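You operate a simulated robot arm through the tools that you are given. There is no shell and no other tool.

You run a simulated two-armed robot. Do the job below in one go: nothing can be reset, and whatever is moved stays where it is left.

TASK
Ease the strap that reads red, then pull it and the slack one into the green.
Fine: one press of ease; pull the table lever, turn to the next mark for the slack strap, push the lever back before pulling. Where these are worked on the way, their far stop is far enough and under half their travel is too little: table lever.

It is judged by the outcome, as a careful person would: the job done as asked, and still so three seconds after it is handed in. It fails if anything else is knocked over, pushed out of place, dropped, spilled or broken.

THE ROBOT
Two 7-joint arms with fingered hands on one trunk that stands fixed in place. Base frame: the origin is at the foot of the trunk, x ahead of it, y to its left, z up; the work surface is at about z = 780. Readings come in mm, rad, newtons and seconds.
The left shoulder is at [70, 142, 1214], the right one opposite. With the tool pointing down near the work surface each hand reaches from about 100 to 760 mm from the base axis, measured 20 degrees to its own side. Payload 3.6 kg a hand.
The tool frame of a hand sits at the grasp point between the pads (the TCP): z along the fingers, y along the line on which they close. The tips reach 25 mm beyond it. Largest opening 88 mm; the body of the gripper starts 29 mm behind the TCP. The gripper is a hand of 5 fingers: y runs from the thumb to the fingers, the wrist lies at [-13, -97, -162] in the tool frame, and closing takes about 1.5 s.
Orientation is that of the tool frame in the base frame, as [roll, pitch, yaw] about the fixed x, y, z axes, in that order (R = Rz(yaw) Ry(pitch) Rx(roll)). With the fingers straight down and the wrist toward the robot, the tool's x, y and z point along [0, 1, 0], [1, 0, 0] and [0, 0, -1] of the base frame.

THE INTERFACE
- The arms move only by the tool move_arm. It takes "left_moves", "right_moves" or both (then of equal length, played together; a hand with none holds still); each is a list of rows, each a list of 6 numbers: the shift along the tool's x, y, z in mm, then the turn, a rotation vector about the tool's x, y, z in rad. In form: [[tx, ty, tz, wx, wy, wz], ...]. A call has 1 to 20 rows; each row is the pose to reach, as a shift and turn from the pose commanded when the call began, along the tool's axes at that moment. "left_claw" and "right_claw" are, for a hand that has rows, the closure, from 0 (fully open) to 1 (shut), set as the call begins (left out, the last holds). Rows are played at 5 a second. More than 50 mm and 0.15 rad between two rows, or a gripper value outside its range, and nothing of the call is played. A pose out of reach is approached as far as the arm can. The call stops where the force on the tool passes 40 N (or 10 N more than at its start, if that is more) or the arm is blocked; 0.2 s more then pass. The fingers move at their own pace (about 72 mm/s each) and stop on an object; they squeeze with about 23 N. The grip force told is the motor's: it shows also when the fingers shut on nothing. Time passes only in rows, and 0.2 s behind the last, so rows that repeat a pose let the fingers close. The reply holds the time, the measured pose of the TCP, the force on the tool along the base axes, the opening and the grip force, in the units named above and with some noise, with the torque about the TCP (base axes, N m) and any sound that the robot's microphone picked up.
- Cameras (640 x 400 px; columns grow to the right, rows downward): "scene" is now at [117.9, 21, 1433]; the picture's right is [0.42, -0.91, 0.00], its down [-0.62, -0.29, -0.73] and it looks along [0.66, 0.31, -0.69] (base axes); focal length 245 px, centre (320, 200). "left" rides on the left gripper at [-59, -79, -105] in its tool frame; the picture's right is [-0.73, -0.32, 0.61], its down [0.62, -0.68, 0.38] and it looks along [0.29, 0.66, 0.70] (tool axes); focal length 234 px, centre (320, 200). "right" rides on the right gripper at [59, -79, -105] in its tool frame; the picture's right is [-0.73, 0.32, -0.61], its down [-0.62, -0.68, 0.38] and it looks along [-0.29, 0.66, 0.70] (tool axes); focal length 234 px, centre (320, 200). There is no depth. A picture from a camera that has moved, and an enlarged one, comes with that camera's place and axes in the base frame and with its lens. The place of the scene camera against the robot may be out by one fixed shift of up to 18 mm in any direction.
- get_image(camera): a new picture of that camera. It takes no simulated time.
- move_column(by): slides the trunk up (or, below 0, down) by that many mm; the arms and the scene camera ride with it, the base frame stays. It gives what a move gives, with no picture.
- curl_fingers(index, middle, ring, little, thumb_bend, thumb_turn, hand): sets how far each is bent, from 0 (flat) to 1 (curled in); at 0.3 the hand is open as for a grip, at 0.7 the pads meet at the TCP. One left out holds its place. A second passes; each finger stops where it meets its share of the squeeze, and holds until it gets a number again. A gripper value or a shape takes the hand back. It gives what a move gives, with no picture; readings hold the bend of each and the force on index, middle, ring, little, thumb and palm. thumb_turn goes from beside the hand (0) to across from the fingers (1), as for a grip.
- grasp_type(shape, hand): the hand has 5 fingers and takes this shape, open, in about a second: jaw (thumb against the fingers, like two jaws); tri (thumb and two fingers); tip (a fingertip pinch); poke (one finger out to press); point (the index stretched); flat (the hand flat); cup (the hand cupped); fist (a fist). The gripper value then closes the fingers along that shape, each until it touches; the sizes above hold for jaw. It gives what a move gives, with no picture.
- head_to(pan, tilt): turns the head with the scene camera to pan (to the left, within 1.501 rad either way) and tilt (down, from -0.506 to 1.204), counted from straight ahead of the robot. It gives what a move gives.
- inspect(camera, box): a new picture of the part [left, top, right, bottom] of that camera's present view, enlarged. It takes no simulated time.
- hand_in(): hands the job in; it is judged then, once.

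Nothing tells you positions but the pictures and the camera data. Unless the task says otherwise, let go and move clear before handing in.

The tools are called after "Emit:" as name(argument=value, ...) on one line, values as JSON. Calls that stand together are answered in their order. move_arm: Moves the arms, as the interface text tells. Its arguments: {"type":"object","properties":{"left_moves":{"type":"array","items":{"type":"array","items":{"type":"number"}}},"left_claw":{"type":"number"},"right_moves":{"type":"array","items":{"type":"array","items":{"type":"number"}}},"right_claw":{"type":"number"}},"required":[]} The other tools are called the same way: move_column (by) slides the trunk up or down; grasp_type (shape, hand) gives the hand a shape; curl_fingers (index, middle, ring, little, thumb_bend, thumb_turn, hand) moves the fingers one by one; head_to (pan, tilt) turns the head that bears the scene camera; get_image (camera) takes a picture; inspect (camera, box) takes an enlarged picture of a part of a camera's view; hand_in () hands the job in.

At the start:

```text
clock: 0.0
left_position: [354.5, 388.1, 1233.0]
left_tcp_rot: [3.141, 0.0, 1.571]
left_wrist_force: [0.1, 0.0, -0.6]
left_ft_torque: [-0.02, 0.03, -0.01]
left_finger_gap: 87.6
left_gripper_force: 0.1
left_shape: jaw
left_bend: [0.3, 0.3, 0.3, 0.3, 0.3, 0.98]
left_finger forces: [0.1, 0.1, 0.1, 0.0, 0.1, 0.0]
right_position: [527.7, 71.0, 1247.1]
right_tcp_rot: [3.141, 0.001, 1.57]
right_wrist_force: [-0.4, 0.7, 0.0]
right_ft_torque: [0.02, 0.01, 0.04]
right_finger_gap: 87.8
right_gripper_force: 0.0
right_shape: jaw
right_bend: [0.3, 0.3, 0.3, 0.3, 0.3, 0.98]
right_finger forces: [0.0, 0.0, 0.1, 0.0, 0.0, 0.0]
trunk travel left (down, up): [-750.0, 190.0]
head pan, tilt: [0.438, 0.757]
```

scene: 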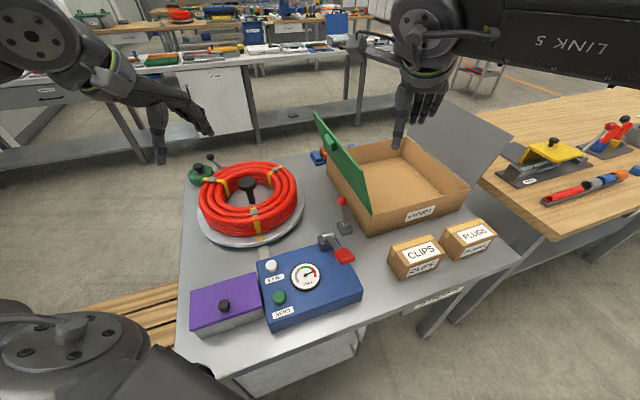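
right: 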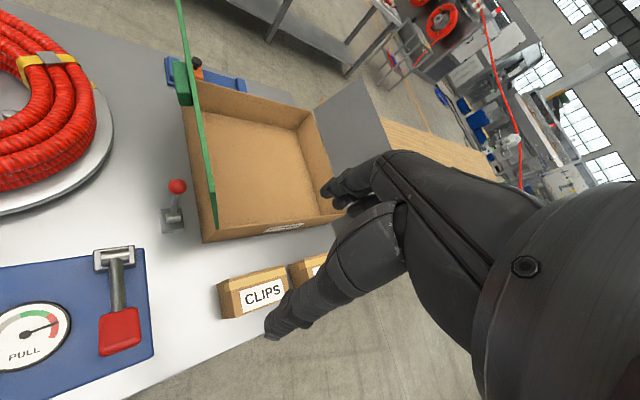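
left: 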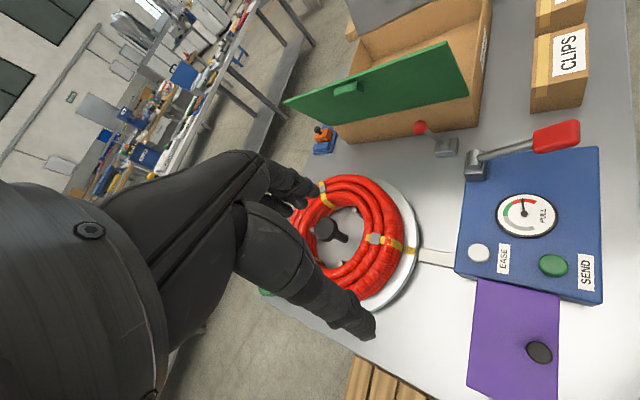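

I see a turntable with a strapped red coil, a blue panel with EASE and SEND buttons, a gauge and a red-handled lever, and a few small levers around. I'll look closer at each before moving.

Emit:
inspect(camera="scene", box=[170, 140, 330, 240])

Emit:
inspect(camera="scene", box=[180, 220, 380, 345])

Emit:
inspect(camera="left", box=[250, 150, 450, 320])

Emit:
inspect(camera="left", box=[400, 100, 620, 400])

Emit:
inspect(camera="right", box=[0, 20, 300, 220])

```text
4.00 times, centred on (250, 190) of scene
camera zoom: at [117.9, 21.0, 1433.0], right [0.42, -0.91, 0.0], down [-0.62, -0.29, -0.73], along [0.66, 0.31, -0.69], focal length 979 px, centre (600, 240)
```

zoom: 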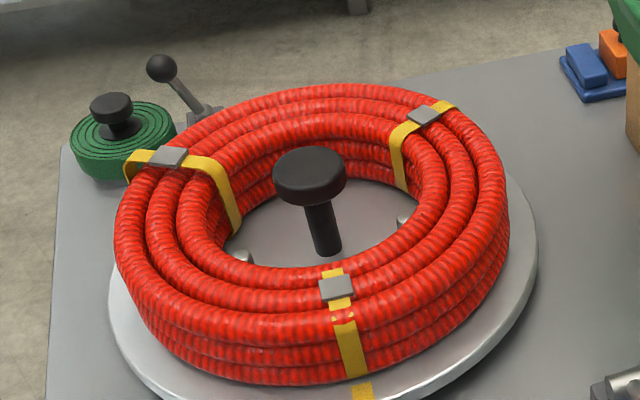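

```text
3.20 times, centred on (280, 282) of scene
camera zoom: at [117.9, 21.0, 1433.0], right [0.42, -0.91, 0.0], down [-0.62, -0.29, -0.73], along [0.66, 0.31, -0.69], focal length 783 px, centre (448, -64)
```

zoom: 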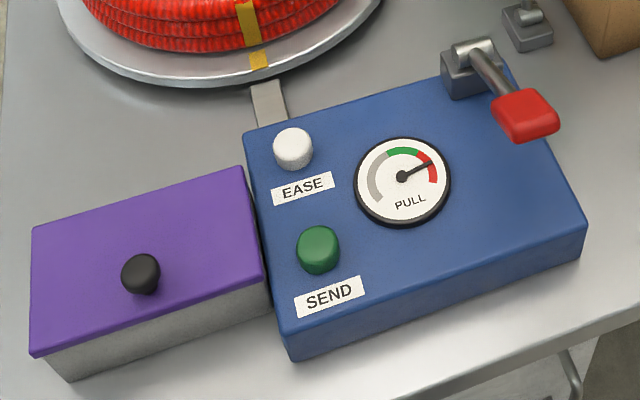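

```text
2.35 times, centred on (350, 235) of left
camera zoom: at [276.5, 327.6, 1339.2], right [-0.32, -0.73, -0.61], down [-0.68, 0.62, -0.38], along [0.66, 0.29, -0.7], focal length 551 px, centre (249, 118)
```

zoom: 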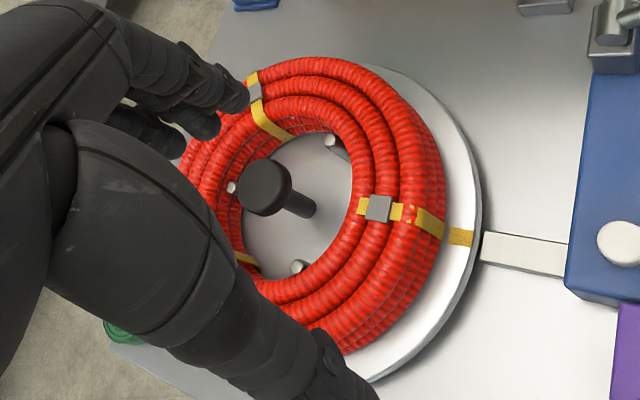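

```text
1.33 times, centred on (510, 250) of left
camera zoom: at [276.5, 327.6, 1339.2], right [-0.32, -0.73, -0.61], down [-0.68, 0.62, -0.38], along [0.66, 0.29, -0.7], focal length 312 px, centre (67, 133)
```

zoom: 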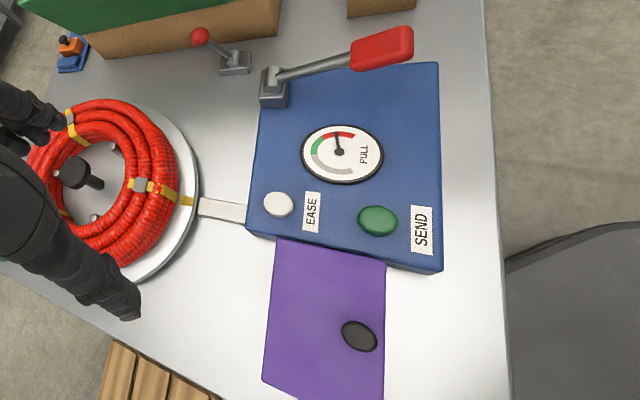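

```text
2.00 times, centred on (150, 120) of right
camera zoom: at [447.9, 130.3, 1352.9], right [0.32, -0.73, 0.61], down [-0.68, -0.62, -0.38], along [0.66, -0.29, -0.7], focal length 468 px, centre (660, 360)
```

zoom: 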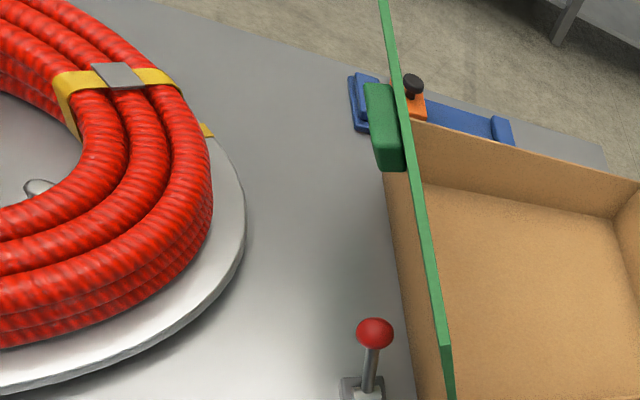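

The gauge needle sits in the red with the front strap at the pointer. There are two ball levers, a black one beyond the turntable and a red one by the carton, so I'll enlarge both to tell which is the table lever.

Emit:
inspect(camera="scene", box=[180, 145, 240, 190])

Emit:
inspect(camera="scene", box=[310, 185, 374, 245])

Emit:
inspect(camera="scene", box=[230, 210, 310, 265])

Emit:
inspect(camera="right", box=[120, 150, 220, 250])

Emit:
inspect(camera="scene", box=[190, 150, 250, 200])

Emit:
inspect(camera="scene", box=[285, 255, 325, 295])

```text
8.89 times, centred on (210, 168) of scene
camera zoom: at [117.9, 21.0, 1433.0], right [0.42, -0.91, 0.0], down [-0.62, -0.29, -0.73], along [0.66, 0.31, -0.69], focal length 2176 px, centre (1298, 489)
```

zoom: 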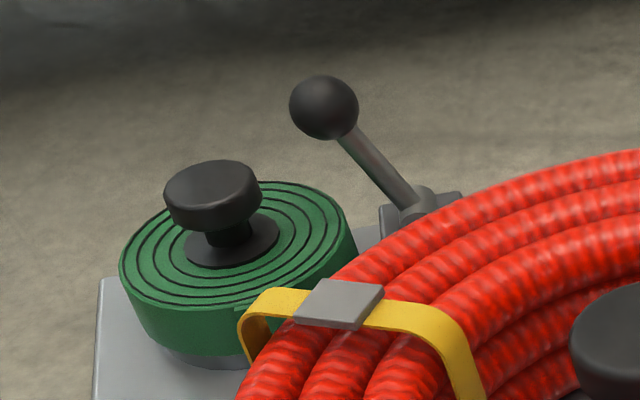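

```text
6.67 times, centred on (342, 215) of scene
camera zoom: at [117.9, 21.0, 1433.0], right [0.42, -0.91, 0.0], down [-0.62, -0.29, -0.73], along [0.66, 0.31, -0.69], focal length 1632 px, centre (173, 100)
```

zoom: 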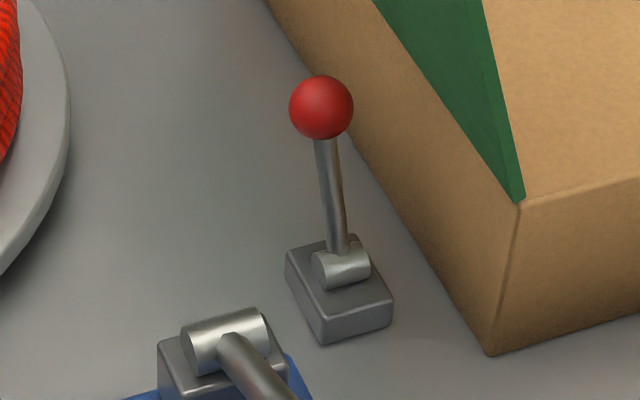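

```text
7.27 times, centred on (270, 238) of scene
camera zoom: at [117.9, 21.0, 1433.0], right [0.42, -0.91, 0.0], down [-0.62, -0.29, -0.73], along [0.66, 0.31, -0.69], focal length 1780 px, centre (684, -73)
```

zoom: 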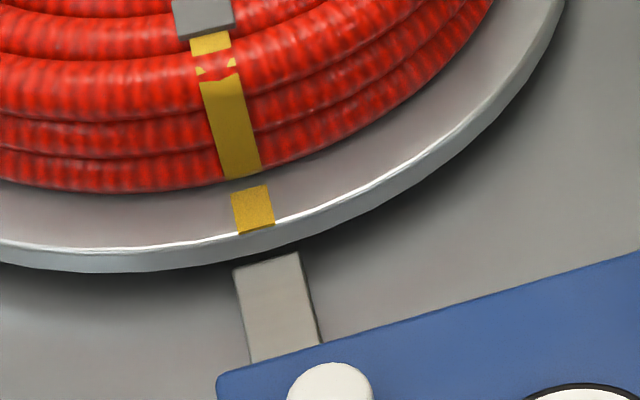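

```text
4.00 times, centred on (170, 200) of right
camera zoom: at [447.9, 130.3, 1352.9], right [0.32, -0.73, 0.61], down [-0.68, -0.62, -0.38], along [0.66, -0.29, -0.7], focal length 937 px, centre (920, 200)
```

zoom: 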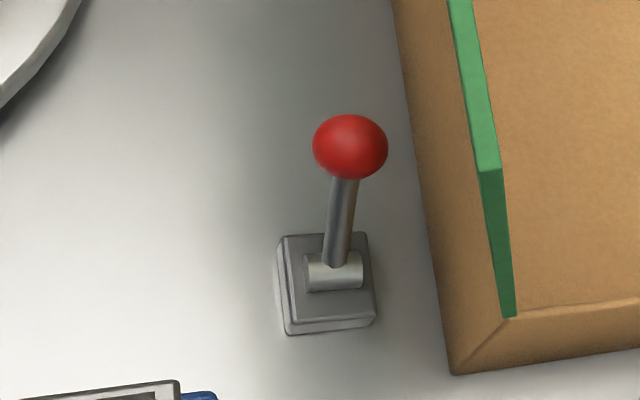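

```text
8.00 times, centred on (220, 175) of scene
camera zoom: at [117.9, 21.0, 1433.0], right [0.42, -0.91, 0.0], down [-0.62, -0.29, -0.73], along [0.66, 0.31, -0.69], focal length 1958 px, centre (1120, 400)
```

zoom: 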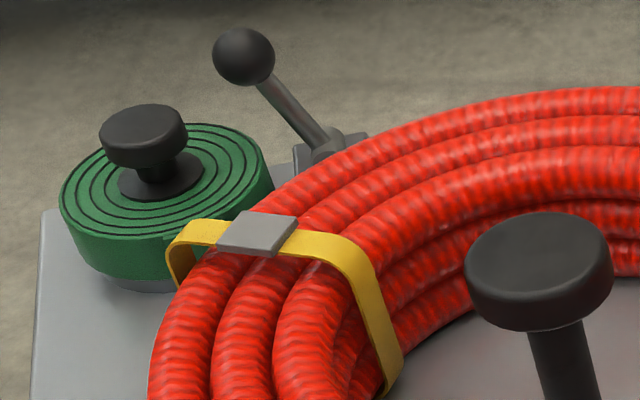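

```text
10.00 times, centred on (305, 275) of scene
camera zoom: at [117.9, 21.0, 1433.0], right [0.42, -0.91, 0.0], down [-0.62, -0.29, -0.73], along [0.66, 0.31, -0.69], focal length 2447 px, centre (470, -550)
```

zoom: 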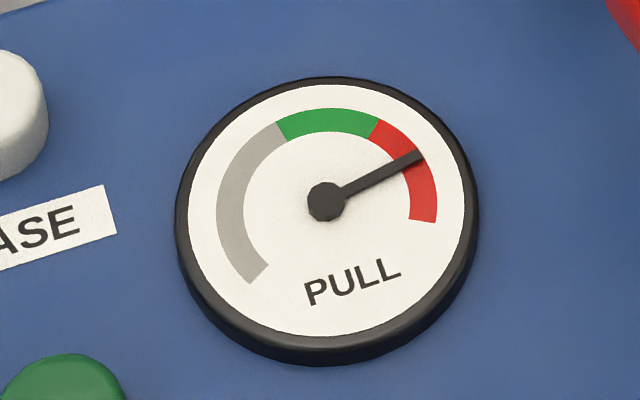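

The left-hand strap stands off the coil as a loose loop, so it is the slack one, while the front strap bites into the hose and is the one reading red. I'll raise the trunk for a higher view to work out what each ball lever belongs to.

Emit:
move_column(by=180)

Emit:
head_to(pan=0.7, tilt=0.8)

Emit:
get_image(camera="scene")

Emit:
get_image(camera="left")

Emit:
get_image(camera="right")

```text
clock: 2.0
left_position: [355.6, 387.9, 1412.5]
left_tcp_rot: [3.141, -0.001, 1.57]
left_wrist_force: [0.0, 0.8, 0.3]
left_ft_torque: [-0.01, 0.01, 0.02]
left_finger_gap: 87.6
left_gripper_force: 0.0
left_shape: jaw
left_bend: [0.3, 0.3, 0.3, 0.3, 0.3, 0.98]
left_finger forces: [0.1, 0.0, 0.1, 0.0, 0.1, 0.0]
right_position: [527.6, 70.7, 1428.1]
right_tcp_rot: [-3.141, 0.0, 1.571]
right_wrist_force: [-0.4, -0.2, -0.2]
right_ft_torque: [-0.01, 0.02, -0.03]
right_finger_gap: 87.6
right_gripper_force: 0.0
right_shape: jaw
right_bend: [0.3, 0.3, 0.3, 0.3, 0.3, 0.98]
right_finger forces: [0.1, 0.1, 0.0, 0.0, 0.0, 0.1]
trunk travel left (down, up): [-930.0, 10.0]
head pan, tilt: [0.438, 0.757]
```

```text
clock: 2.8
left_position: [354.4, 388.1, 1414.8]
left_tcp_rot: [-3.142, -0.001, 1.572]
left_wrist_force: [-0.1, -0.3, -0.1]
left_ft_torque: [0.02, 0.01, 0.0]
left_finger_gap: 87.8
left_gripper_force: 0.1
left_shape: jaw
left_bend: [0.3, 0.3, 0.3, 0.3, 0.3, 0.98]
left_finger forces: [0.1, 0.0, 0.1, 0.0, 0.1, 0.0]
right_position: [527.9, 71.1, 1427.1]
right_tcp_rot: [3.141, 0.0, 1.572]
right_wrist_force: [0.1, 1.0, 0.3]
right_ft_torque: [0.0, -0.02, 0.0]
right_finger_gap: 87.6
right_gripper_force: 0.1
right_shape: jaw
right_bend: [0.3, 0.3, 0.3, 0.3, 0.3, 0.98]
right_finger forces: [0.1, 0.1, 0.1, 0.0, 0.0, 0.1]
trunk travel left (down, up): [-930.0, 10.0]
head pan, tilt: [0.7, 0.799]
```

```text
taken
camera scene: at [104.9, 38.0, 1609.5], right [0.64, -0.77, 0.0], down [-0.55, -0.46, -0.7], along [0.53, 0.45, -0.72], focal length 245 px, centre (320, 200)
```

scene: 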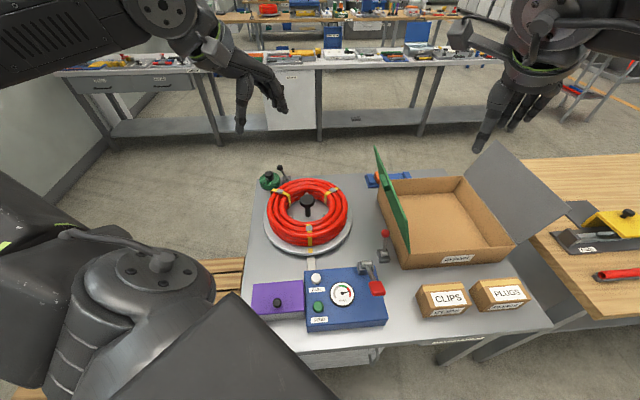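

```text
taken
camera left: at [276.5, 327.8, 1519.2], right [-0.32, -0.73, -0.61], down [-0.68, 0.62, -0.38], along [0.66, 0.29, -0.7], focal length 234 px, centre (320, 200)
```

left: 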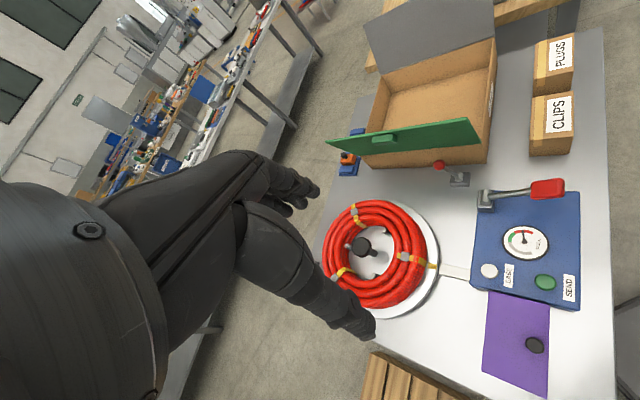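

```text
taken
camera right: at [447.9, 130.4, 1532.9], right [0.32, -0.73, 0.61], down [-0.68, -0.62, -0.38], along [0.66, -0.29, -0.7], focal length 234 px, centre (320, 200)
```

right: 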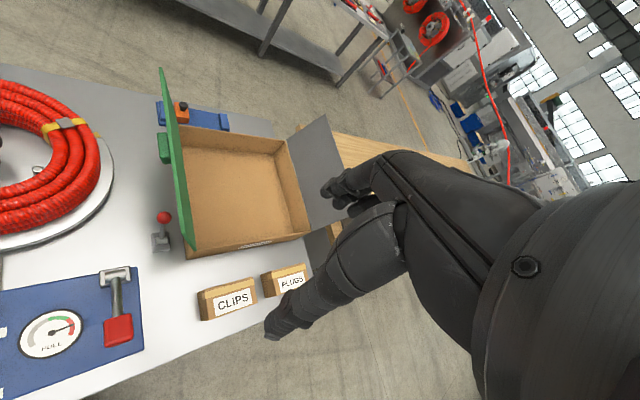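

Emit:
inspect(camera="scene", box=[255, 160, 355, 222])

Emit:
inspect(camera="scene", box=[257, 162, 307, 194])

Emit:
inspect(camera="scene", box=[340, 215, 420, 305])

Emit:
inspect(camera="scene", box=[350, 140, 430, 200])

Emit:
inspect(camera="left", box=[310, 180, 470, 330])

```text
6.40 times, centred on (305, 191) of scene
camera zoom: at [104.9, 38.0, 1609.5], right [0.64, -0.77, 0.0], down [-0.55, -0.46, -0.7], along [0.53, 0.45, -0.72], focal length 1566 px, centre (416, 258)
```

zoom: 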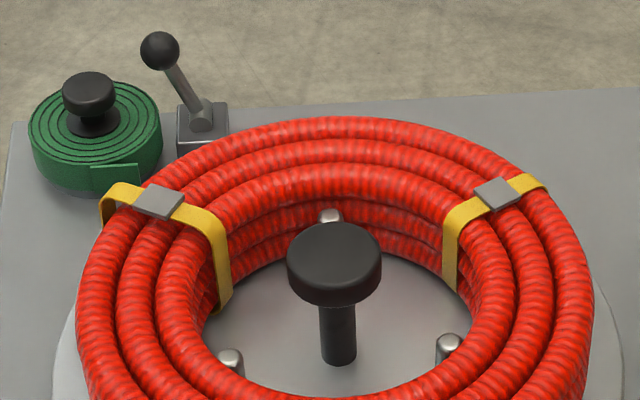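

```text
12.50 times, centred on (282, 178) of scene
camera zoom: at [104.9, 38.0, 1609.5], right [0.64, -0.77, 0.0], down [-0.55, -0.46, -0.7], along [0.53, 0.45, -0.72], focal length 3059 px, centre (795, 475)
```

zoom: 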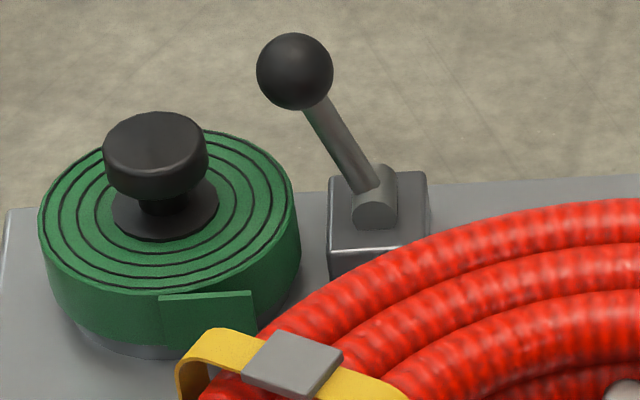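

```text
4.44 times, centred on (380, 260) of scene
camera zoom: at [104.9, 38.0, 1609.5], right [0.64, -0.77, 0.0], down [-0.55, -0.46, -0.7], along [0.53, 0.45, -0.72], focal length 1088 px, centre (53, -67)
```

zoom: 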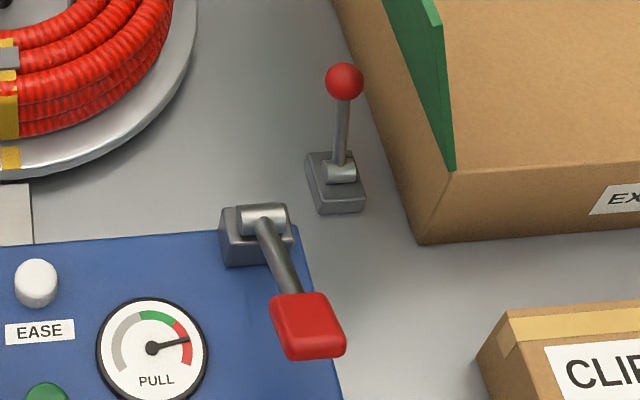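

```text
6.67 times, centred on (390, 170) of scene
camera zoom: at [104.9, 38.0, 1609.5], right [0.64, -0.77, 0.0], down [-0.55, -0.46, -0.7], along [0.53, 0.45, -0.72], focal length 1632 px, centre (-147, 400)
```

zoom: 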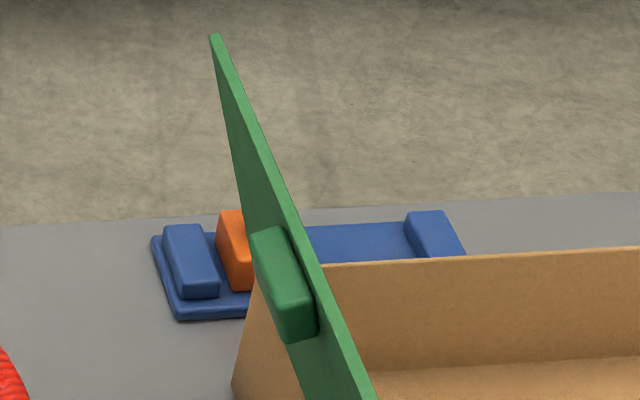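

```text
2.67 times, centred on (390, 255) of left
camera zoom: at [276.5, 327.8, 1519.2], right [-0.32, -0.73, -0.61], down [-0.68, 0.62, -0.38], along [0.66, 0.29, -0.7], focal length 624 px, centre (133, 53)
```

zoom: 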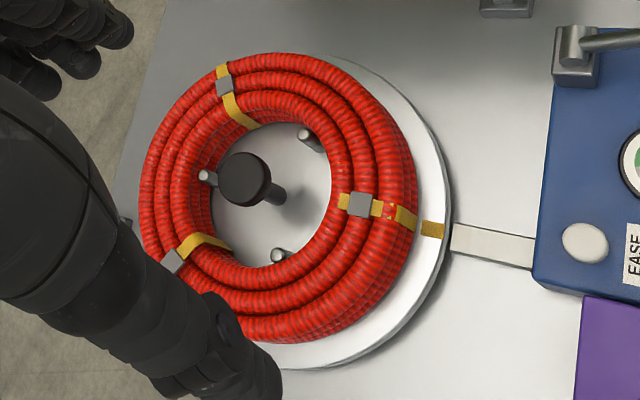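

The red ball lever swings toward and away from me, and it is within reach. The black one swings sideways and sits at the far corner beyond reach, so I take the red one at about (660, 210, 897) as the table lever. Next I lower the trunk again and shape the left hand for pressing EASE.

Emit:
move_column(by=-220)

Emit:
grasp_type(shape="poke", hand="left")

Emit:
head_to(pan=0.5, tilt=0.75)

Emit:
get_image(camera="left")

Emit:
get_image(camera="scene")

```text
clock: 5.1
left_position: [354.8, 388.2, 1194.3]
left_tcp_rot: [3.141, 0.001, 1.57]
left_wrist_force: [-0.3, -0.4, -0.3]
left_ft_torque: [0.0, 0.0, 0.01]
left_finger_gap: 87.5
left_gripper_force: 0.1
left_shape: jaw
left_bend: [0.3, 0.3, 0.3, 0.3, 0.3, 0.98]
left_finger forces: [0.0, 0.0, 0.1, 0.0, 0.0, 0.0]
right_position: [527.7, 70.5, 1207.7]
right_tcp_rot: [-3.141, 0.001, 1.573]
right_wrist_force: [-0.1, -0.2, -0.2]
right_ft_torque: [0.01, -0.03, -0.03]
right_finger_gap: 87.6
right_gripper_force: 0.1
right_shape: jaw
right_bend: [0.3, 0.3, 0.3, 0.3, 0.3, 0.98]
right_finger forces: [0.1, 0.0, 0.1, 0.0, 0.0, 0.0]
trunk travel left (down, up): [-710.0, 230.0]
head pan, tilt: [0.7, 0.799]
```

```text
clock: 6.0
left_position: [355.7, 387.8, 1193.8]
left_tcp_rot: [-3.14, -0.001, 1.571]
left_wrist_force: [0.0, -0.3, -0.9]
left_ft_torque: [0.01, 0.03, 0.0]
left_finger_gap: 0.0
left_gripper_force: 0.1
left_shape: poke
left_bend: [0.7, 0.7, 0.99, 0.99, 1.0, 1.0]
left_finger forces: [0.0, 0.1, 0.0, 0.0, 0.1, 0.0]
right_position: [528.4, 70.7, 1207.9]
right_tcp_rot: [-3.14, 0.0, 1.572]
right_wrist_force: [0.4, 0.9, -0.4]
right_ft_torque: [-0.01, -0.04, -0.01]
right_finger_gap: 87.7
right_gripper_force: 0.0
right_shape: jaw
right_bend: [0.3, 0.3, 0.3, 0.3, 0.3, 0.98]
right_finger forces: [0.1, 0.0, 0.0, 0.0, 0.0, 0.0]
trunk travel left (down, up): [-710.0, 230.0]
head pan, tilt: [0.7, 0.799]
```

```text
clock: 6.7
left_position: [354.3, 388.4, 1194.1]
left_tcp_rot: [-3.141, 0.0, 1.571]
left_wrist_force: [0.2, 0.0, -0.3]
left_ft_torque: [0.0, -0.01, -0.04]
left_finger_gap: 0.3
left_gripper_force: 0.1
left_shape: poke
left_bend: [0.7, 0.7, 0.99, 0.99, 1.0, 1.0]
left_finger forces: [0.0, 0.0, 0.1, 0.0, 0.0, 0.0]
right_position: [528.0, 71.2, 1207.5]
right_tcp_rot: [-3.141, 0.001, 1.571]
right_wrist_force: [0.6, 0.0, -0.3]
right_ft_torque: [-0.01, 0.0, 0.01]
right_finger_gap: 87.6
right_gripper_force: 0.1
right_shape: jaw
right_bend: [0.3, 0.3, 0.3, 0.3, 0.3, 0.98]
right_finger forces: [0.0, 0.0, 0.1, 0.1, 0.0, 0.0]
trunk travel left (down, up): [-710.0, 230.0]
head pan, tilt: [0.499, 0.75]
```

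```text
taken
camera left: at [276.4, 327.7, 1299.2], right [-0.32, -0.73, -0.61], down [-0.68, 0.62, -0.38], along [0.66, 0.29, -0.7], focal length 234 px, centre (320, 200)
```

left: 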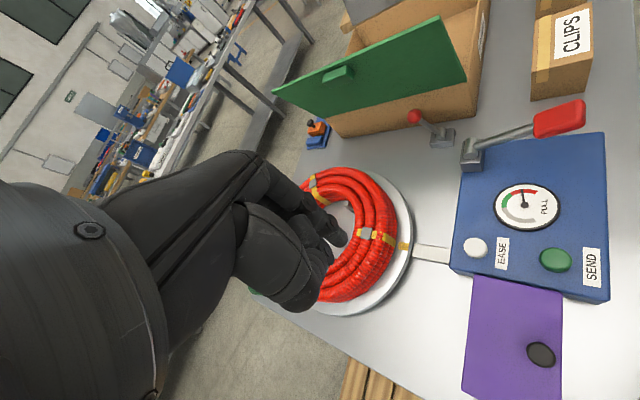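

```text
taken
camera scene: at [115.8, 25.7, 1393.5], right [0.48, -0.88, 0.0], down [-0.6, -0.33, -0.73], along [0.64, 0.35, -0.68], focal length 245 px, centre (320, 200)
```

scene: 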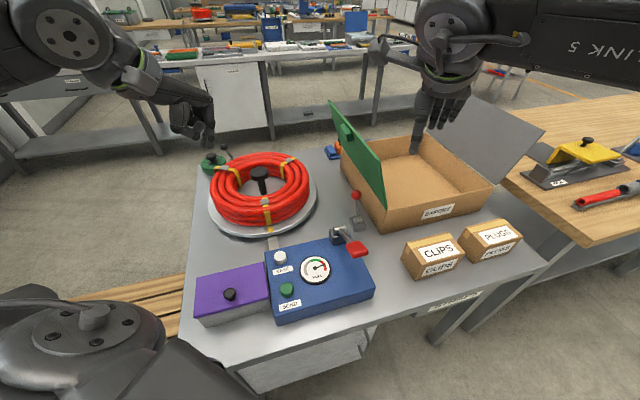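

Emit:
inspect(camera="left", box=[220, 180, 380, 320])

Emit:
inspect(camera="scene", box=[120, 60, 240, 160])

Emit:
inspect(camera="left", box=[430, 160, 630, 320])

Emit:
inspect(camera="scene", box=[255, 235, 385, 325])

```text
2.86 times, centred on (300, 250) of left
camera zoom: at [276.4, 327.7, 1299.2], right [-0.32, -0.73, -0.61], down [-0.68, 0.62, -0.38], along [0.66, 0.29, -0.7], focal length 669 px, centre (377, 57)
```

zoom: 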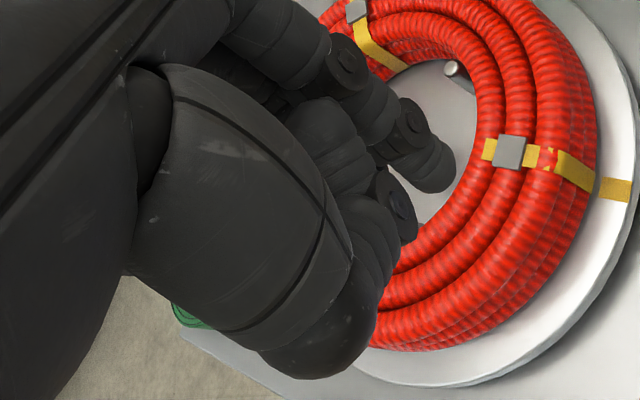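

```text
4.00 times, centred on (180, 110) of scene
camera zoom: at [115.8, 25.7, 1393.5], right [0.48, -0.88, 0.0], down [-0.6, -0.33, -0.73], along [0.64, 0.35, -0.68], focal length 979 px, centre (880, 560)
```

zoom: 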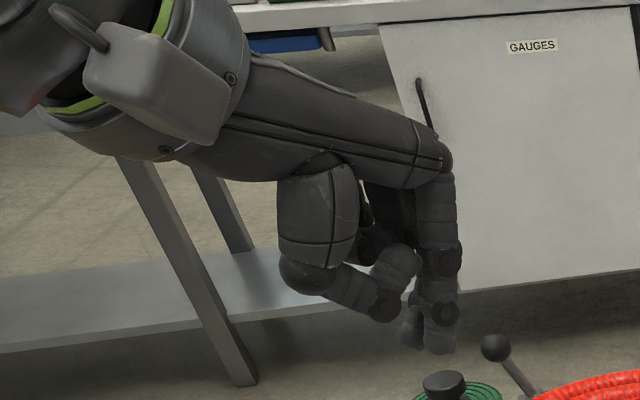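

```text
2.50 times, centred on (530, 240) of left
camera zoom: at [276.4, 327.7, 1299.2], right [-0.32, -0.73, -0.61], down [-0.68, 0.62, -0.38], along [0.66, 0.29, -0.7], focal length 585 px, centre (-205, 100)
```

zoom: 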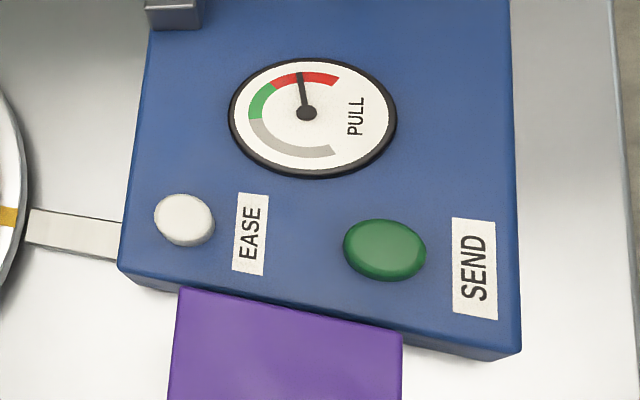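

```text
4.44 times, centred on (320, 280) of scene
camera zoom: at [115.8, 25.7, 1393.5], right [0.48, -0.88, 0.0], down [-0.6, -0.33, -0.73], along [0.64, 0.35, -0.68], focal length 1088 px, centre (320, -156)
```

zoom: 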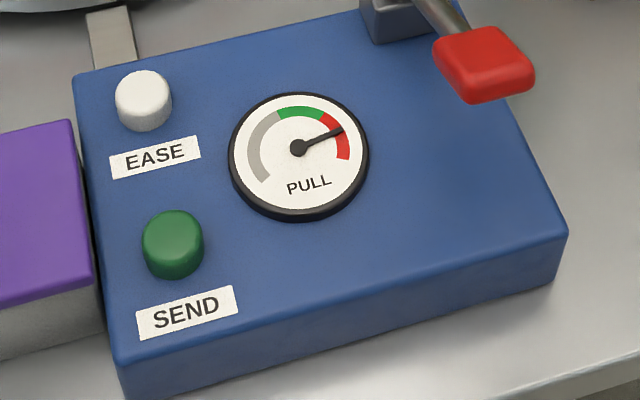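

The poke shape leaves index and middle out together, so I'll tuck the middle finger to leave a single fingertip and check where it sits.

Emit:
curl_fingers(hand="left", index=0.6, middle=1.0, ring=1.0, little=1.0, thumb_bend=1.0)

Emit:
inspect(camera="left", box=[220, 180, 380, 320])

Emit:
inspect(camera="scene", box=[120, 60, 240, 160])

```text
clock: 7.7
left_position: [354.3, 387.9, 1194.1]
left_tcp_rot: [3.14, 0.0, 1.571]
left_wrist_force: [-0.8, -0.4, 0.0]
left_ft_torque: [0.01, 0.02, 0.01]
left_finger_gap: 16.8
left_gripper_force: 0.1
left_shape: fingers
left_bend: [0.38, 1.0, 1.0, 1.0, 1.0, 1.0]
left_finger forces: [0.0, 0.0, 0.1, 0.1, 0.0, 0.1]
right_position: [529.3, 72.0, 1207.9]
right_tcp_rot: [3.141, 0.0, 1.571]
right_wrist_force: [-0.6, 0.4, 0.1]
right_ft_torque: [-0.05, -0.02, 0.01]
right_finger_gap: 87.8
right_gripper_force: 0.1
right_shape: jaw
right_bend: [0.3, 0.3, 0.3, 0.3, 0.3, 0.98]
right_finger forces: [0.0, 0.0, 0.0, 0.0, 0.0, 0.0]
trunk travel left (down, up): [-710.0, 230.0]
head pan, tilt: [0.499, 0.75]
```

```text
2.86 times, centred on (300, 250) of left
camera zoom: at [276.4, 327.6, 1299.2], right [-0.32, -0.73, -0.61], down [-0.68, 0.62, -0.38], along [0.66, 0.29, -0.7], focal length 669 px, centre (377, 57)
```

zoom: 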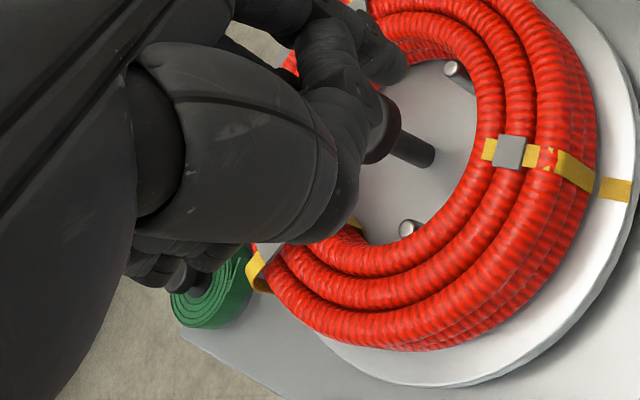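

```text
4.00 times, centred on (180, 110) of scene
camera zoom: at [115.8, 25.7, 1393.5], right [0.48, -0.88, 0.0], down [-0.6, -0.33, -0.73], along [0.64, 0.35, -0.68], focal length 979 px, centre (880, 560)
```

zoom: 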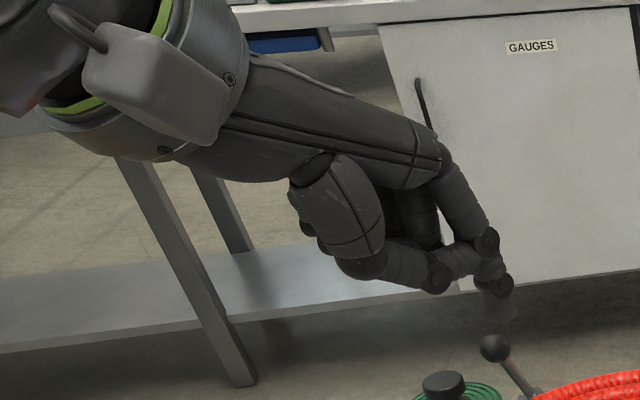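

Emit:
grasp_type(shape="point", hand="left")

Emit:
inspect(camera="left", box=[220, 140, 420, 320])

Emit:
inspect(camera="scene", box=[120, 60, 240, 160])

```text
clock: 8.6
left_position: [354.6, 388.1, 1194.2]
left_tcp_rot: [3.141, 0.001, 1.57]
left_wrist_force: [0.6, -0.3, 0.6]
left_ft_torque: [-0.03, 0.02, -0.01]
left_finger_gap: 80.7
left_gripper_force: 0.1
left_shape: point
left_bend: [0.2, 1.0, 1.0, 1.0, 0.99, 0.88]
left_finger forces: [0.1, 0.1, 0.0, 0.0, 0.0, 0.0]
right_position: [527.5, 70.8, 1206.7]
right_tcp_rot: [-3.141, 0.001, 1.57]
right_wrist_force: [-0.1, 0.3, -0.2]
right_ft_torque: [0.0, 0.0, 0.0]
right_finger_gap: 88.0
right_gripper_force: 0.1
right_shape: jaw
right_bend: [0.3, 0.3, 0.3, 0.3, 0.3, 0.98]
right_finger forces: [0.0, 0.1, 0.0, 0.0, 0.0, 0.0]
trunk travel left (down, up): [-710.0, 230.0]
head pan, tilt: [0.499, 0.75]
```

```text
2.22 times, centred on (320, 230) of left
camera zoom: at [276.4, 327.7, 1299.2], right [-0.32, -0.73, -0.61], down [-0.68, 0.62, -0.38], along [0.66, 0.29, -0.7], focal length 520 px, centre (320, 133)
```

zoom: 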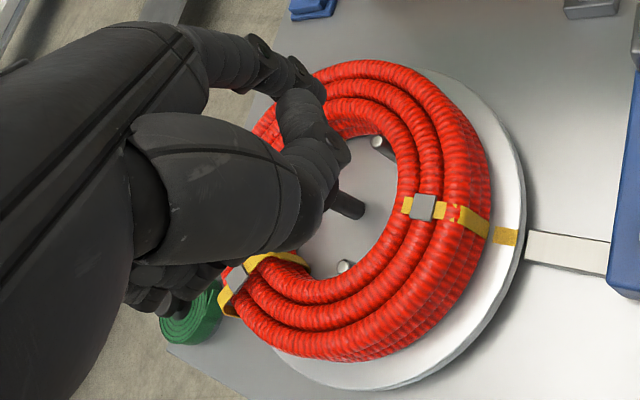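

```text
4.00 times, centred on (180, 110) of scene
camera zoom: at [115.8, 25.7, 1393.5], right [0.48, -0.88, 0.0], down [-0.6, -0.33, -0.73], along [0.64, 0.35, -0.68], focal length 979 px, centre (880, 560)
```

zoom: 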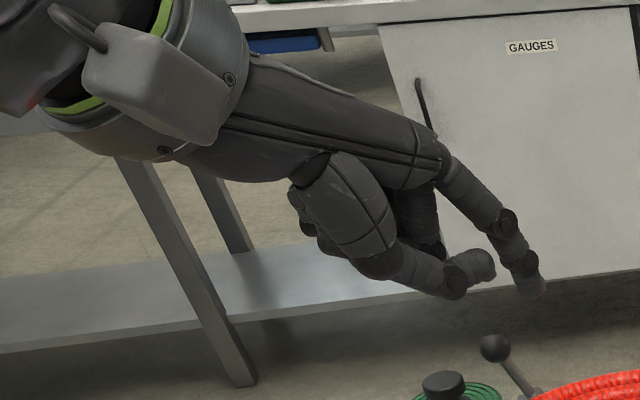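

I place EASE's top at about (389, 302, 871), the gauge at (406, 210, 856), and the scene camera about (+8, +17) off. I'll return to the poke shape and hover above EASE.

Emit:
grasp_type(shape="poke", hand="left")

Emit:
move_arm(left_moves=[[-17, 7, 38, 0, 0, 0], [-34, 14, 76, 0, 0, 0], [-51, 21, 114, 0, 0, 0], [-68, 28, 152, 0, 0, 0], [-85.5, 34.5, 190, 0, 0, 0], [-85.5, 34.5, 214, 0, 0, 0], [-85.5, 34.5, 234, 0, 0, 0]])

Emit:
get_image(camera="scene")

Emit:
get_image(camera="left")

Emit:
get_image(camera="right")

```text
clock: 9.5
left_position: [354.7, 388.3, 1193.8]
left_tcp_rot: [3.141, -0.001, 1.571]
left_wrist_force: [0.3, -0.3, 0.2]
left_ft_torque: [0.03, -0.01, 0.0]
left_finger_gap: 0.0
left_gripper_force: 0.0
left_shape: poke
left_bend: [0.7, 0.7, 0.99, 0.99, 1.0, 1.0]
left_finger forces: [0.0, 0.1, 0.0, 0.1, 0.0, 0.0]
right_position: [527.6, 70.8, 1207.2]
right_tcp_rot: [3.141, 0.0, 1.57]
right_wrist_force: [0.4, 0.0, 0.2]
right_ft_torque: [0.01, 0.0, -0.02]
right_finger_gap: 87.8
right_gripper_force: 0.1
right_shape: jaw
right_bend: [0.3, 0.3, 0.3, 0.3, 0.3, 0.98]
right_finger forces: [0.0, 0.0, 0.0, 0.0, 0.0, 0.0]
trunk travel left (down, up): [-710.0, 230.0]
head pan, tilt: [0.499, 0.75]
```

```text
clock: 11.1
left_position: [389.3, 299.2, 960.3]
left_tcp_rot: [-3.142, 0.0, 1.571]
left_wrist_force: [-0.2, -0.6, -0.3]
left_ft_torque: [-0.03, -0.01, 0.02]
left_finger_gap: 0.2
left_gripper_force: 0.1
left_shape: poke
left_bend: [0.7, 0.7, 0.99, 0.99, 1.0, 1.0]
left_finger forces: [0.0, 0.0, 0.0, 0.0, 0.0, 0.0]
right_position: [527.4, 71.9, 1207.2]
right_tcp_rot: [3.141, 0.001, 1.569]
right_wrist_force: [0.1, 0.2, 0.1]
right_ft_torque: [0.04, -0.02, -0.03]
right_finger_gap: 87.8
right_gripper_force: 0.0
right_shape: jaw
right_bend: [0.3, 0.3, 0.3, 0.3, 0.3, 0.98]
right_finger forces: [0.1, 0.0, 0.1, 0.0, 0.0, 0.0]
trunk travel left (down, up): [-710.0, 230.0]
head pan, tilt: [0.499, 0.75]
```

```text
taken
camera scene: at [116.2, 25.9, 1393.5], right [0.48, -0.88, 0.0], down [-0.6, -0.33, -0.73], along [0.64, 0.35, -0.68], focal length 245 px, centre (320, 200)
```

scene: 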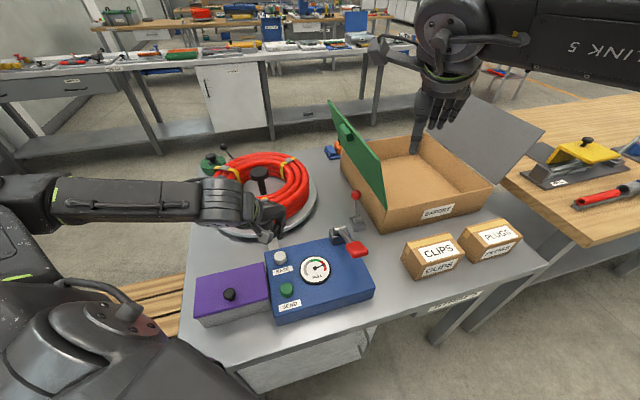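

```text
taken
camera left: at [310.8, 239.3, 1066.0], right [-0.32, -0.73, -0.61], down [-0.68, 0.62, -0.38], along [0.66, 0.29, -0.7], focal length 234 px, centre (320, 200)
```

left: 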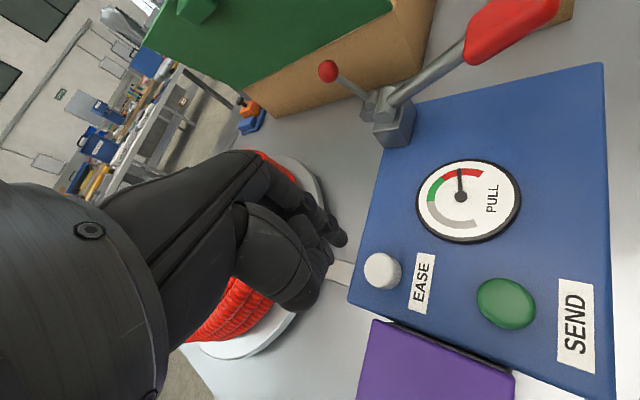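

```text
taken
camera right: at [448.2, 130.6, 1312.8], right [0.32, -0.73, 0.61], down [-0.68, -0.62, -0.38], along [0.66, -0.29, -0.7], focal length 234 px, centre (320, 200)
```

right: 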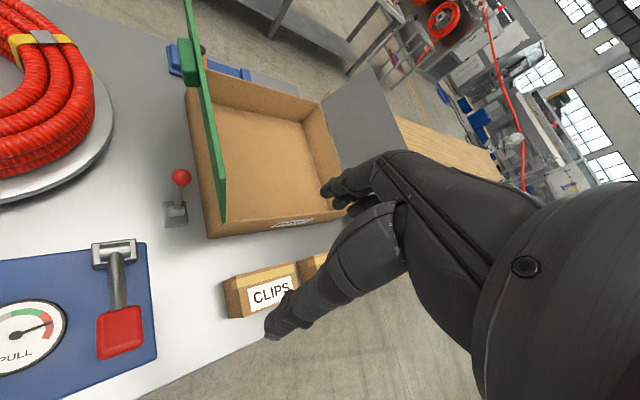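

Emit:
inspect(camera="left", box=[270, 180, 430, 300])

Emit:
inspect(camera="scene", box=[180, 170, 340, 310])

```text
3.33 times, centred on (350, 240) of left
camera zoom: at [310.8, 239.3, 1066.0], right [-0.32, -0.73, -0.61], down [-0.68, 0.62, -0.38], along [0.66, 0.29, -0.7], focal length 781 px, centre (220, 67)
```

zoom: 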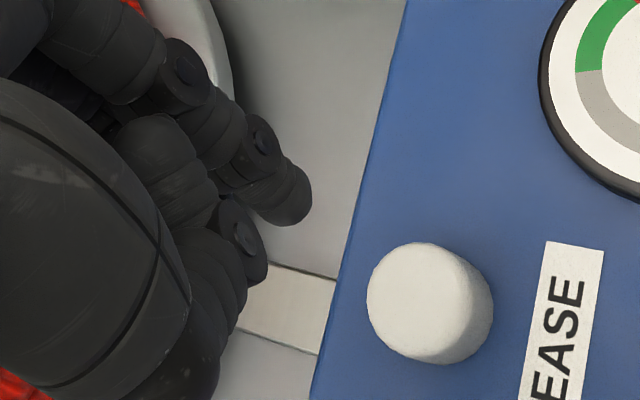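

```text
2.86 times, centred on (260, 240) of scene
camera zoom: at [116.2, 25.9, 1393.5], right [0.48, -0.88, 0.0], down [-0.6, -0.33, -0.73], along [0.64, 0.35, -0.68], focal length 699 px, centre (491, 86)
```

zoom: 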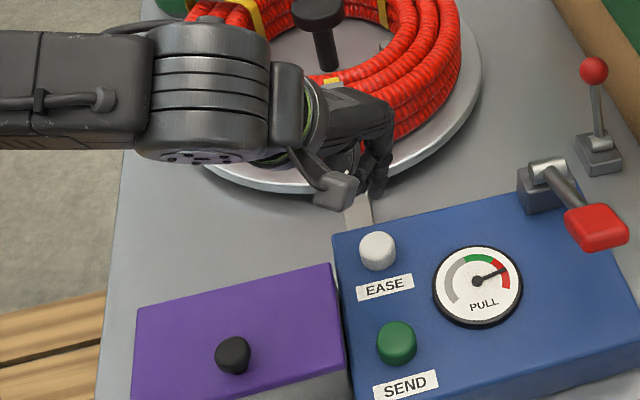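

The index tip sits about 10 mm to the right of the TCP. I'll shift so the index is centred over EASE and come down to just above it.

Emit:
move_arm(left_moves=[[5.5, -1, 20, 0, 0, 0], [5.5, -1, 40, 0, 0, 0], [5.5, -1, 50, 0, 0, 0], [5.5, -1, 50, 0, 0, 0]])

Emit:
inspect(camera="left", box=[270, 180, 430, 300])

Emit:
inspect(camera="scene", box=[230, 200, 350, 300])

```text
clock: 12.1
left_position: [388.5, 306.2, 910.3]
left_tcp_rot: [-3.141, -0.001, 1.571]
left_wrist_force: [-0.4, 0.4, -0.6]
left_ft_torque: [-0.03, -0.02, 0.01]
left_finger_gap: 0.0
left_gripper_force: 0.0
left_shape: poke
left_bend: [0.7, 0.7, 0.99, 0.99, 1.0, 1.0]
left_finger forces: [0.2, 0.0, 0.0, 0.0, 0.0, 0.1]
right_position: [527.3, 72.2, 1208.5]
right_tcp_rot: [3.141, 0.0, 1.571]
right_wrist_force: [0.1, -0.3, -0.3]
right_ft_torque: [-0.01, 0.04, 0.01]
right_finger_gap: 87.5
right_gripper_force: 0.0
right_shape: jaw
right_bend: [0.3, 0.3, 0.3, 0.3, 0.3, 0.98]
right_finger forces: [0.0, 0.0, 0.1, 0.0, 0.0, 0.1]
trunk travel left (down, up): [-710.0, 230.0]
head pan, tilt: [0.499, 0.75]
```

```text
3.33 times, centred on (350, 240) of left
camera zoom: at [310.1, 246.4, 1015.2], right [-0.32, -0.73, -0.61], down [-0.68, 0.62, -0.38], along [0.66, 0.29, -0.7], focal length 781 px, centre (220, 67)
```

zoom: 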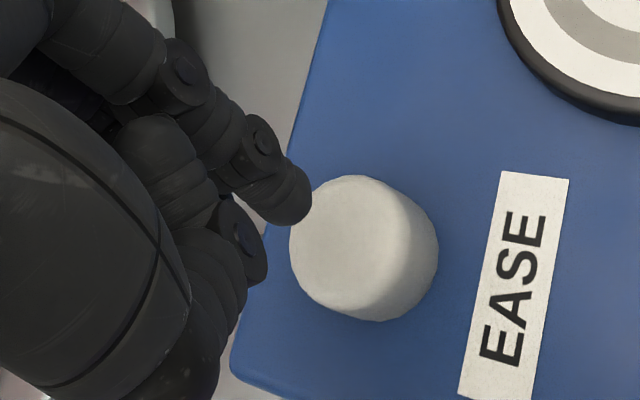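

```text
4.00 times, centred on (290, 250) of scene
camera zoom: at [115.8, 25.6, 1393.5], right [0.48, -0.88, 0.0], down [-0.6, -0.33, -0.73], along [0.64, 0.35, -0.68], focal length 979 px, centre (440, 0)
```

zoom: 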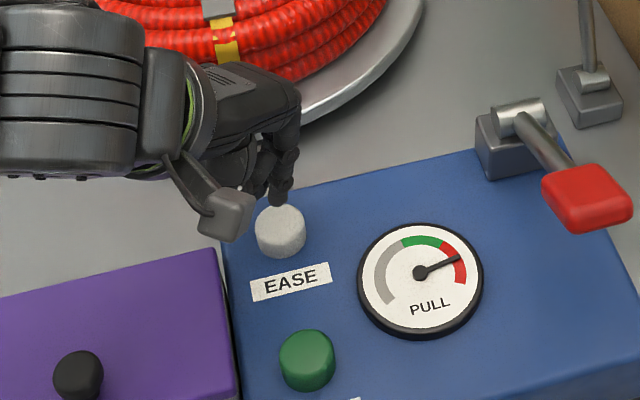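

The fingertip is right over EASE, roughly 15 mm above it. I'll press down slowly and watch the force.

Emit:
move_arm(left_moves=[[0, -1, 5, 0, 0, 0], [0, -1, 10, 0, 0, 0], [0, -1, 13, 0, 0, 0], [0, -1, 15, 0, 0, 0]])

Emit:
inspect(camera="scene", box=[230, 200, 350, 300])

```text
clock: 13.1
left_position: [387.4, 308.7, 894.8]
left_tcp_rot: [-3.142, 0.001, 1.571]
left_wrist_force: [0.0, -0.3, 0.1]
left_ft_torque: [0.0, 0.03, 0.0]
left_finger_gap: 0.0
left_gripper_force: 0.1
left_shape: poke
left_bend: [0.7, 0.7, 0.99, 0.99, 1.0, 1.0]
left_finger forces: [0.0, 0.0, 0.1, 0.0, 0.1, 0.0]
right_position: [527.0, 71.6, 1207.1]
right_tcp_rot: [3.142, -0.001, 1.571]
right_wrist_force: [-0.7, 0.6, -0.5]
right_ft_torque: [0.0, 0.03, -0.02]
right_finger_gap: 88.0
right_gripper_force: 0.1
right_shape: jaw
right_bend: [0.3, 0.3, 0.3, 0.3, 0.3, 0.98]
right_finger forces: [0.0, 0.1, 0.0, 0.1, 0.0, 0.1]
trunk travel left (down, up): [-710.0, 230.0]
head pan, tilt: [0.499, 0.75]
```

```text
4.00 times, centred on (290, 250) of scene
camera zoom: at [115.8, 25.7, 1393.5], right [0.48, -0.88, 0.0], down [-0.6, -0.33, -0.73], along [0.64, 0.35, -0.68], focal length 979 px, centre (440, 0)
```

zoom: 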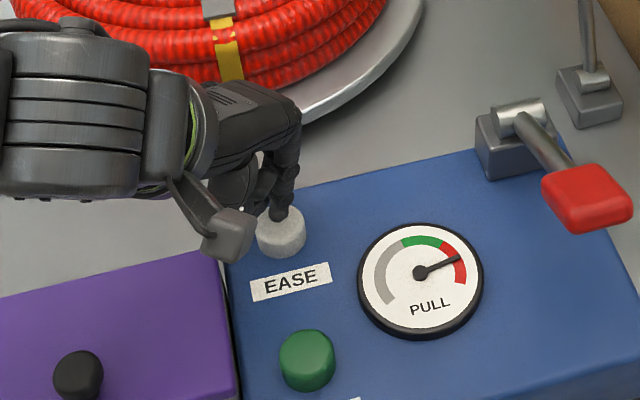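

Emit:
move_arm(left_moves=[[0, 0, 2, 0, 0, 0], [0, 0, 4, 0, 0, 0], [0, 0, 5, 0, 0, 0]])

```text
clock: 13.9
left_position: [387.7, 308.1, 890.1]
left_tcp_rot: [3.141, -0.001, 1.571]
left_wrist_force: [-0.9, 0.4, 0.3]
left_ft_torque: [0.0, -0.01, 0.01]
left_finger_gap: 0.1
left_gripper_force: 0.1
left_shape: poke
left_bend: [0.7, 0.7, 0.99, 0.99, 1.0, 1.0]
left_finger forces: [0.0, 0.1, 0.0, 0.0, 0.0, 0.0]
right_position: [526.9, 71.0, 1207.2]
right_tcp_rot: [3.141, -0.001, 1.571]
right_wrist_force: [0.3, -0.5, -0.1]
right_ft_torque: [0.0, -0.01, -0.01]
right_finger_gap: 87.7
right_gripper_force: 0.0
right_shape: jaw
right_bend: [0.3, 0.3, 0.3, 0.3, 0.3, 0.98]
right_finger forces: [0.0, 0.0, 0.1, 0.0, 0.0, 0.0]
trunk travel left (down, up): [-710.0, 230.0]
head pan, tilt: [0.499, 0.75]
```

Emit:
move_arm(left_moves=[[0, 0, 2, 0, 0, 0], [0, 0, 4, 0, 0, 0], [0, 0, 4, 0, 0, 0]])

Emit:
inspect(camera="scene", box=[230, 200, 350, 300])

Emit:
inspect(camera="left", box=[270, 180, 430, 300])

```text
clock: 14.7
left_position: [387.7, 307.4, 886.6]
left_tcp_rot: [-3.141, 0.0, 1.572]
left_wrist_force: [-0.2, -0.1, 0.3]
left_ft_torque: [0.0, -0.02, -0.01]
left_finger_gap: 0.0
left_gripper_force: 0.1
left_shape: poke
left_bend: [0.7, 0.7, 0.99, 0.99, 1.0, 1.0]
left_finger forces: [0.1, 0.0, 0.0, 0.0, 0.0, 0.1]
right_position: [528.3, 70.5, 1207.0]
right_tcp_rot: [-3.14, 0.001, 1.572]
right_wrist_force: [0.5, -1.2, 0.1]
right_ft_torque: [0.0, -0.02, 0.02]
right_finger_gap: 87.7
right_gripper_force: 0.1
right_shape: jaw
right_bend: [0.3, 0.3, 0.3, 0.3, 0.3, 0.98]
right_finger forces: [0.1, 0.0, 0.1, 0.0, 0.0, 0.1]
trunk travel left (down, up): [-710.0, 230.0]
head pan, tilt: [0.499, 0.75]
```

```text
4.00 times, centred on (290, 250) of scene
camera zoom: at [115.8, 25.6, 1393.5], right [0.48, -0.88, 0.0], down [-0.6, -0.33, -0.73], along [0.64, 0.35, -0.68], focal length 979 px, centre (440, 0)
```

zoom: 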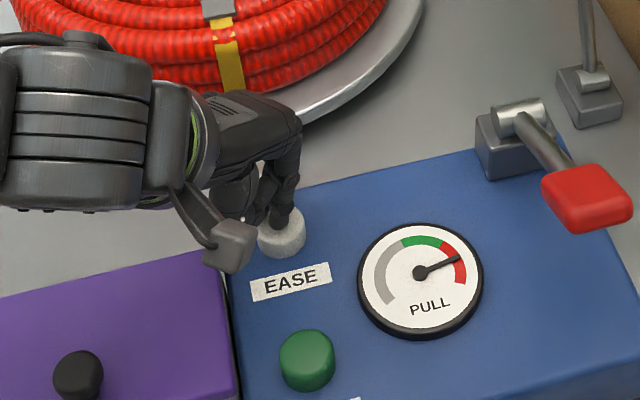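

```text
3.33 times, centred on (350, 240) of left
camera zoom: at [308.7, 247.9, 991.2], right [-0.32, -0.73, -0.61], down [-0.68, 0.62, -0.38], along [0.66, 0.29, -0.7], focal length 781 px, centre (220, 67)
```

zoom: 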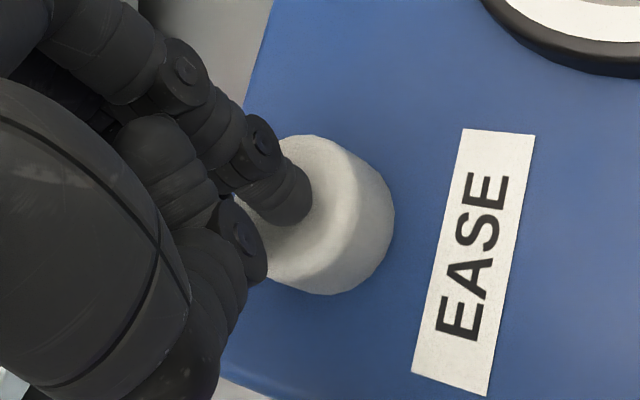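

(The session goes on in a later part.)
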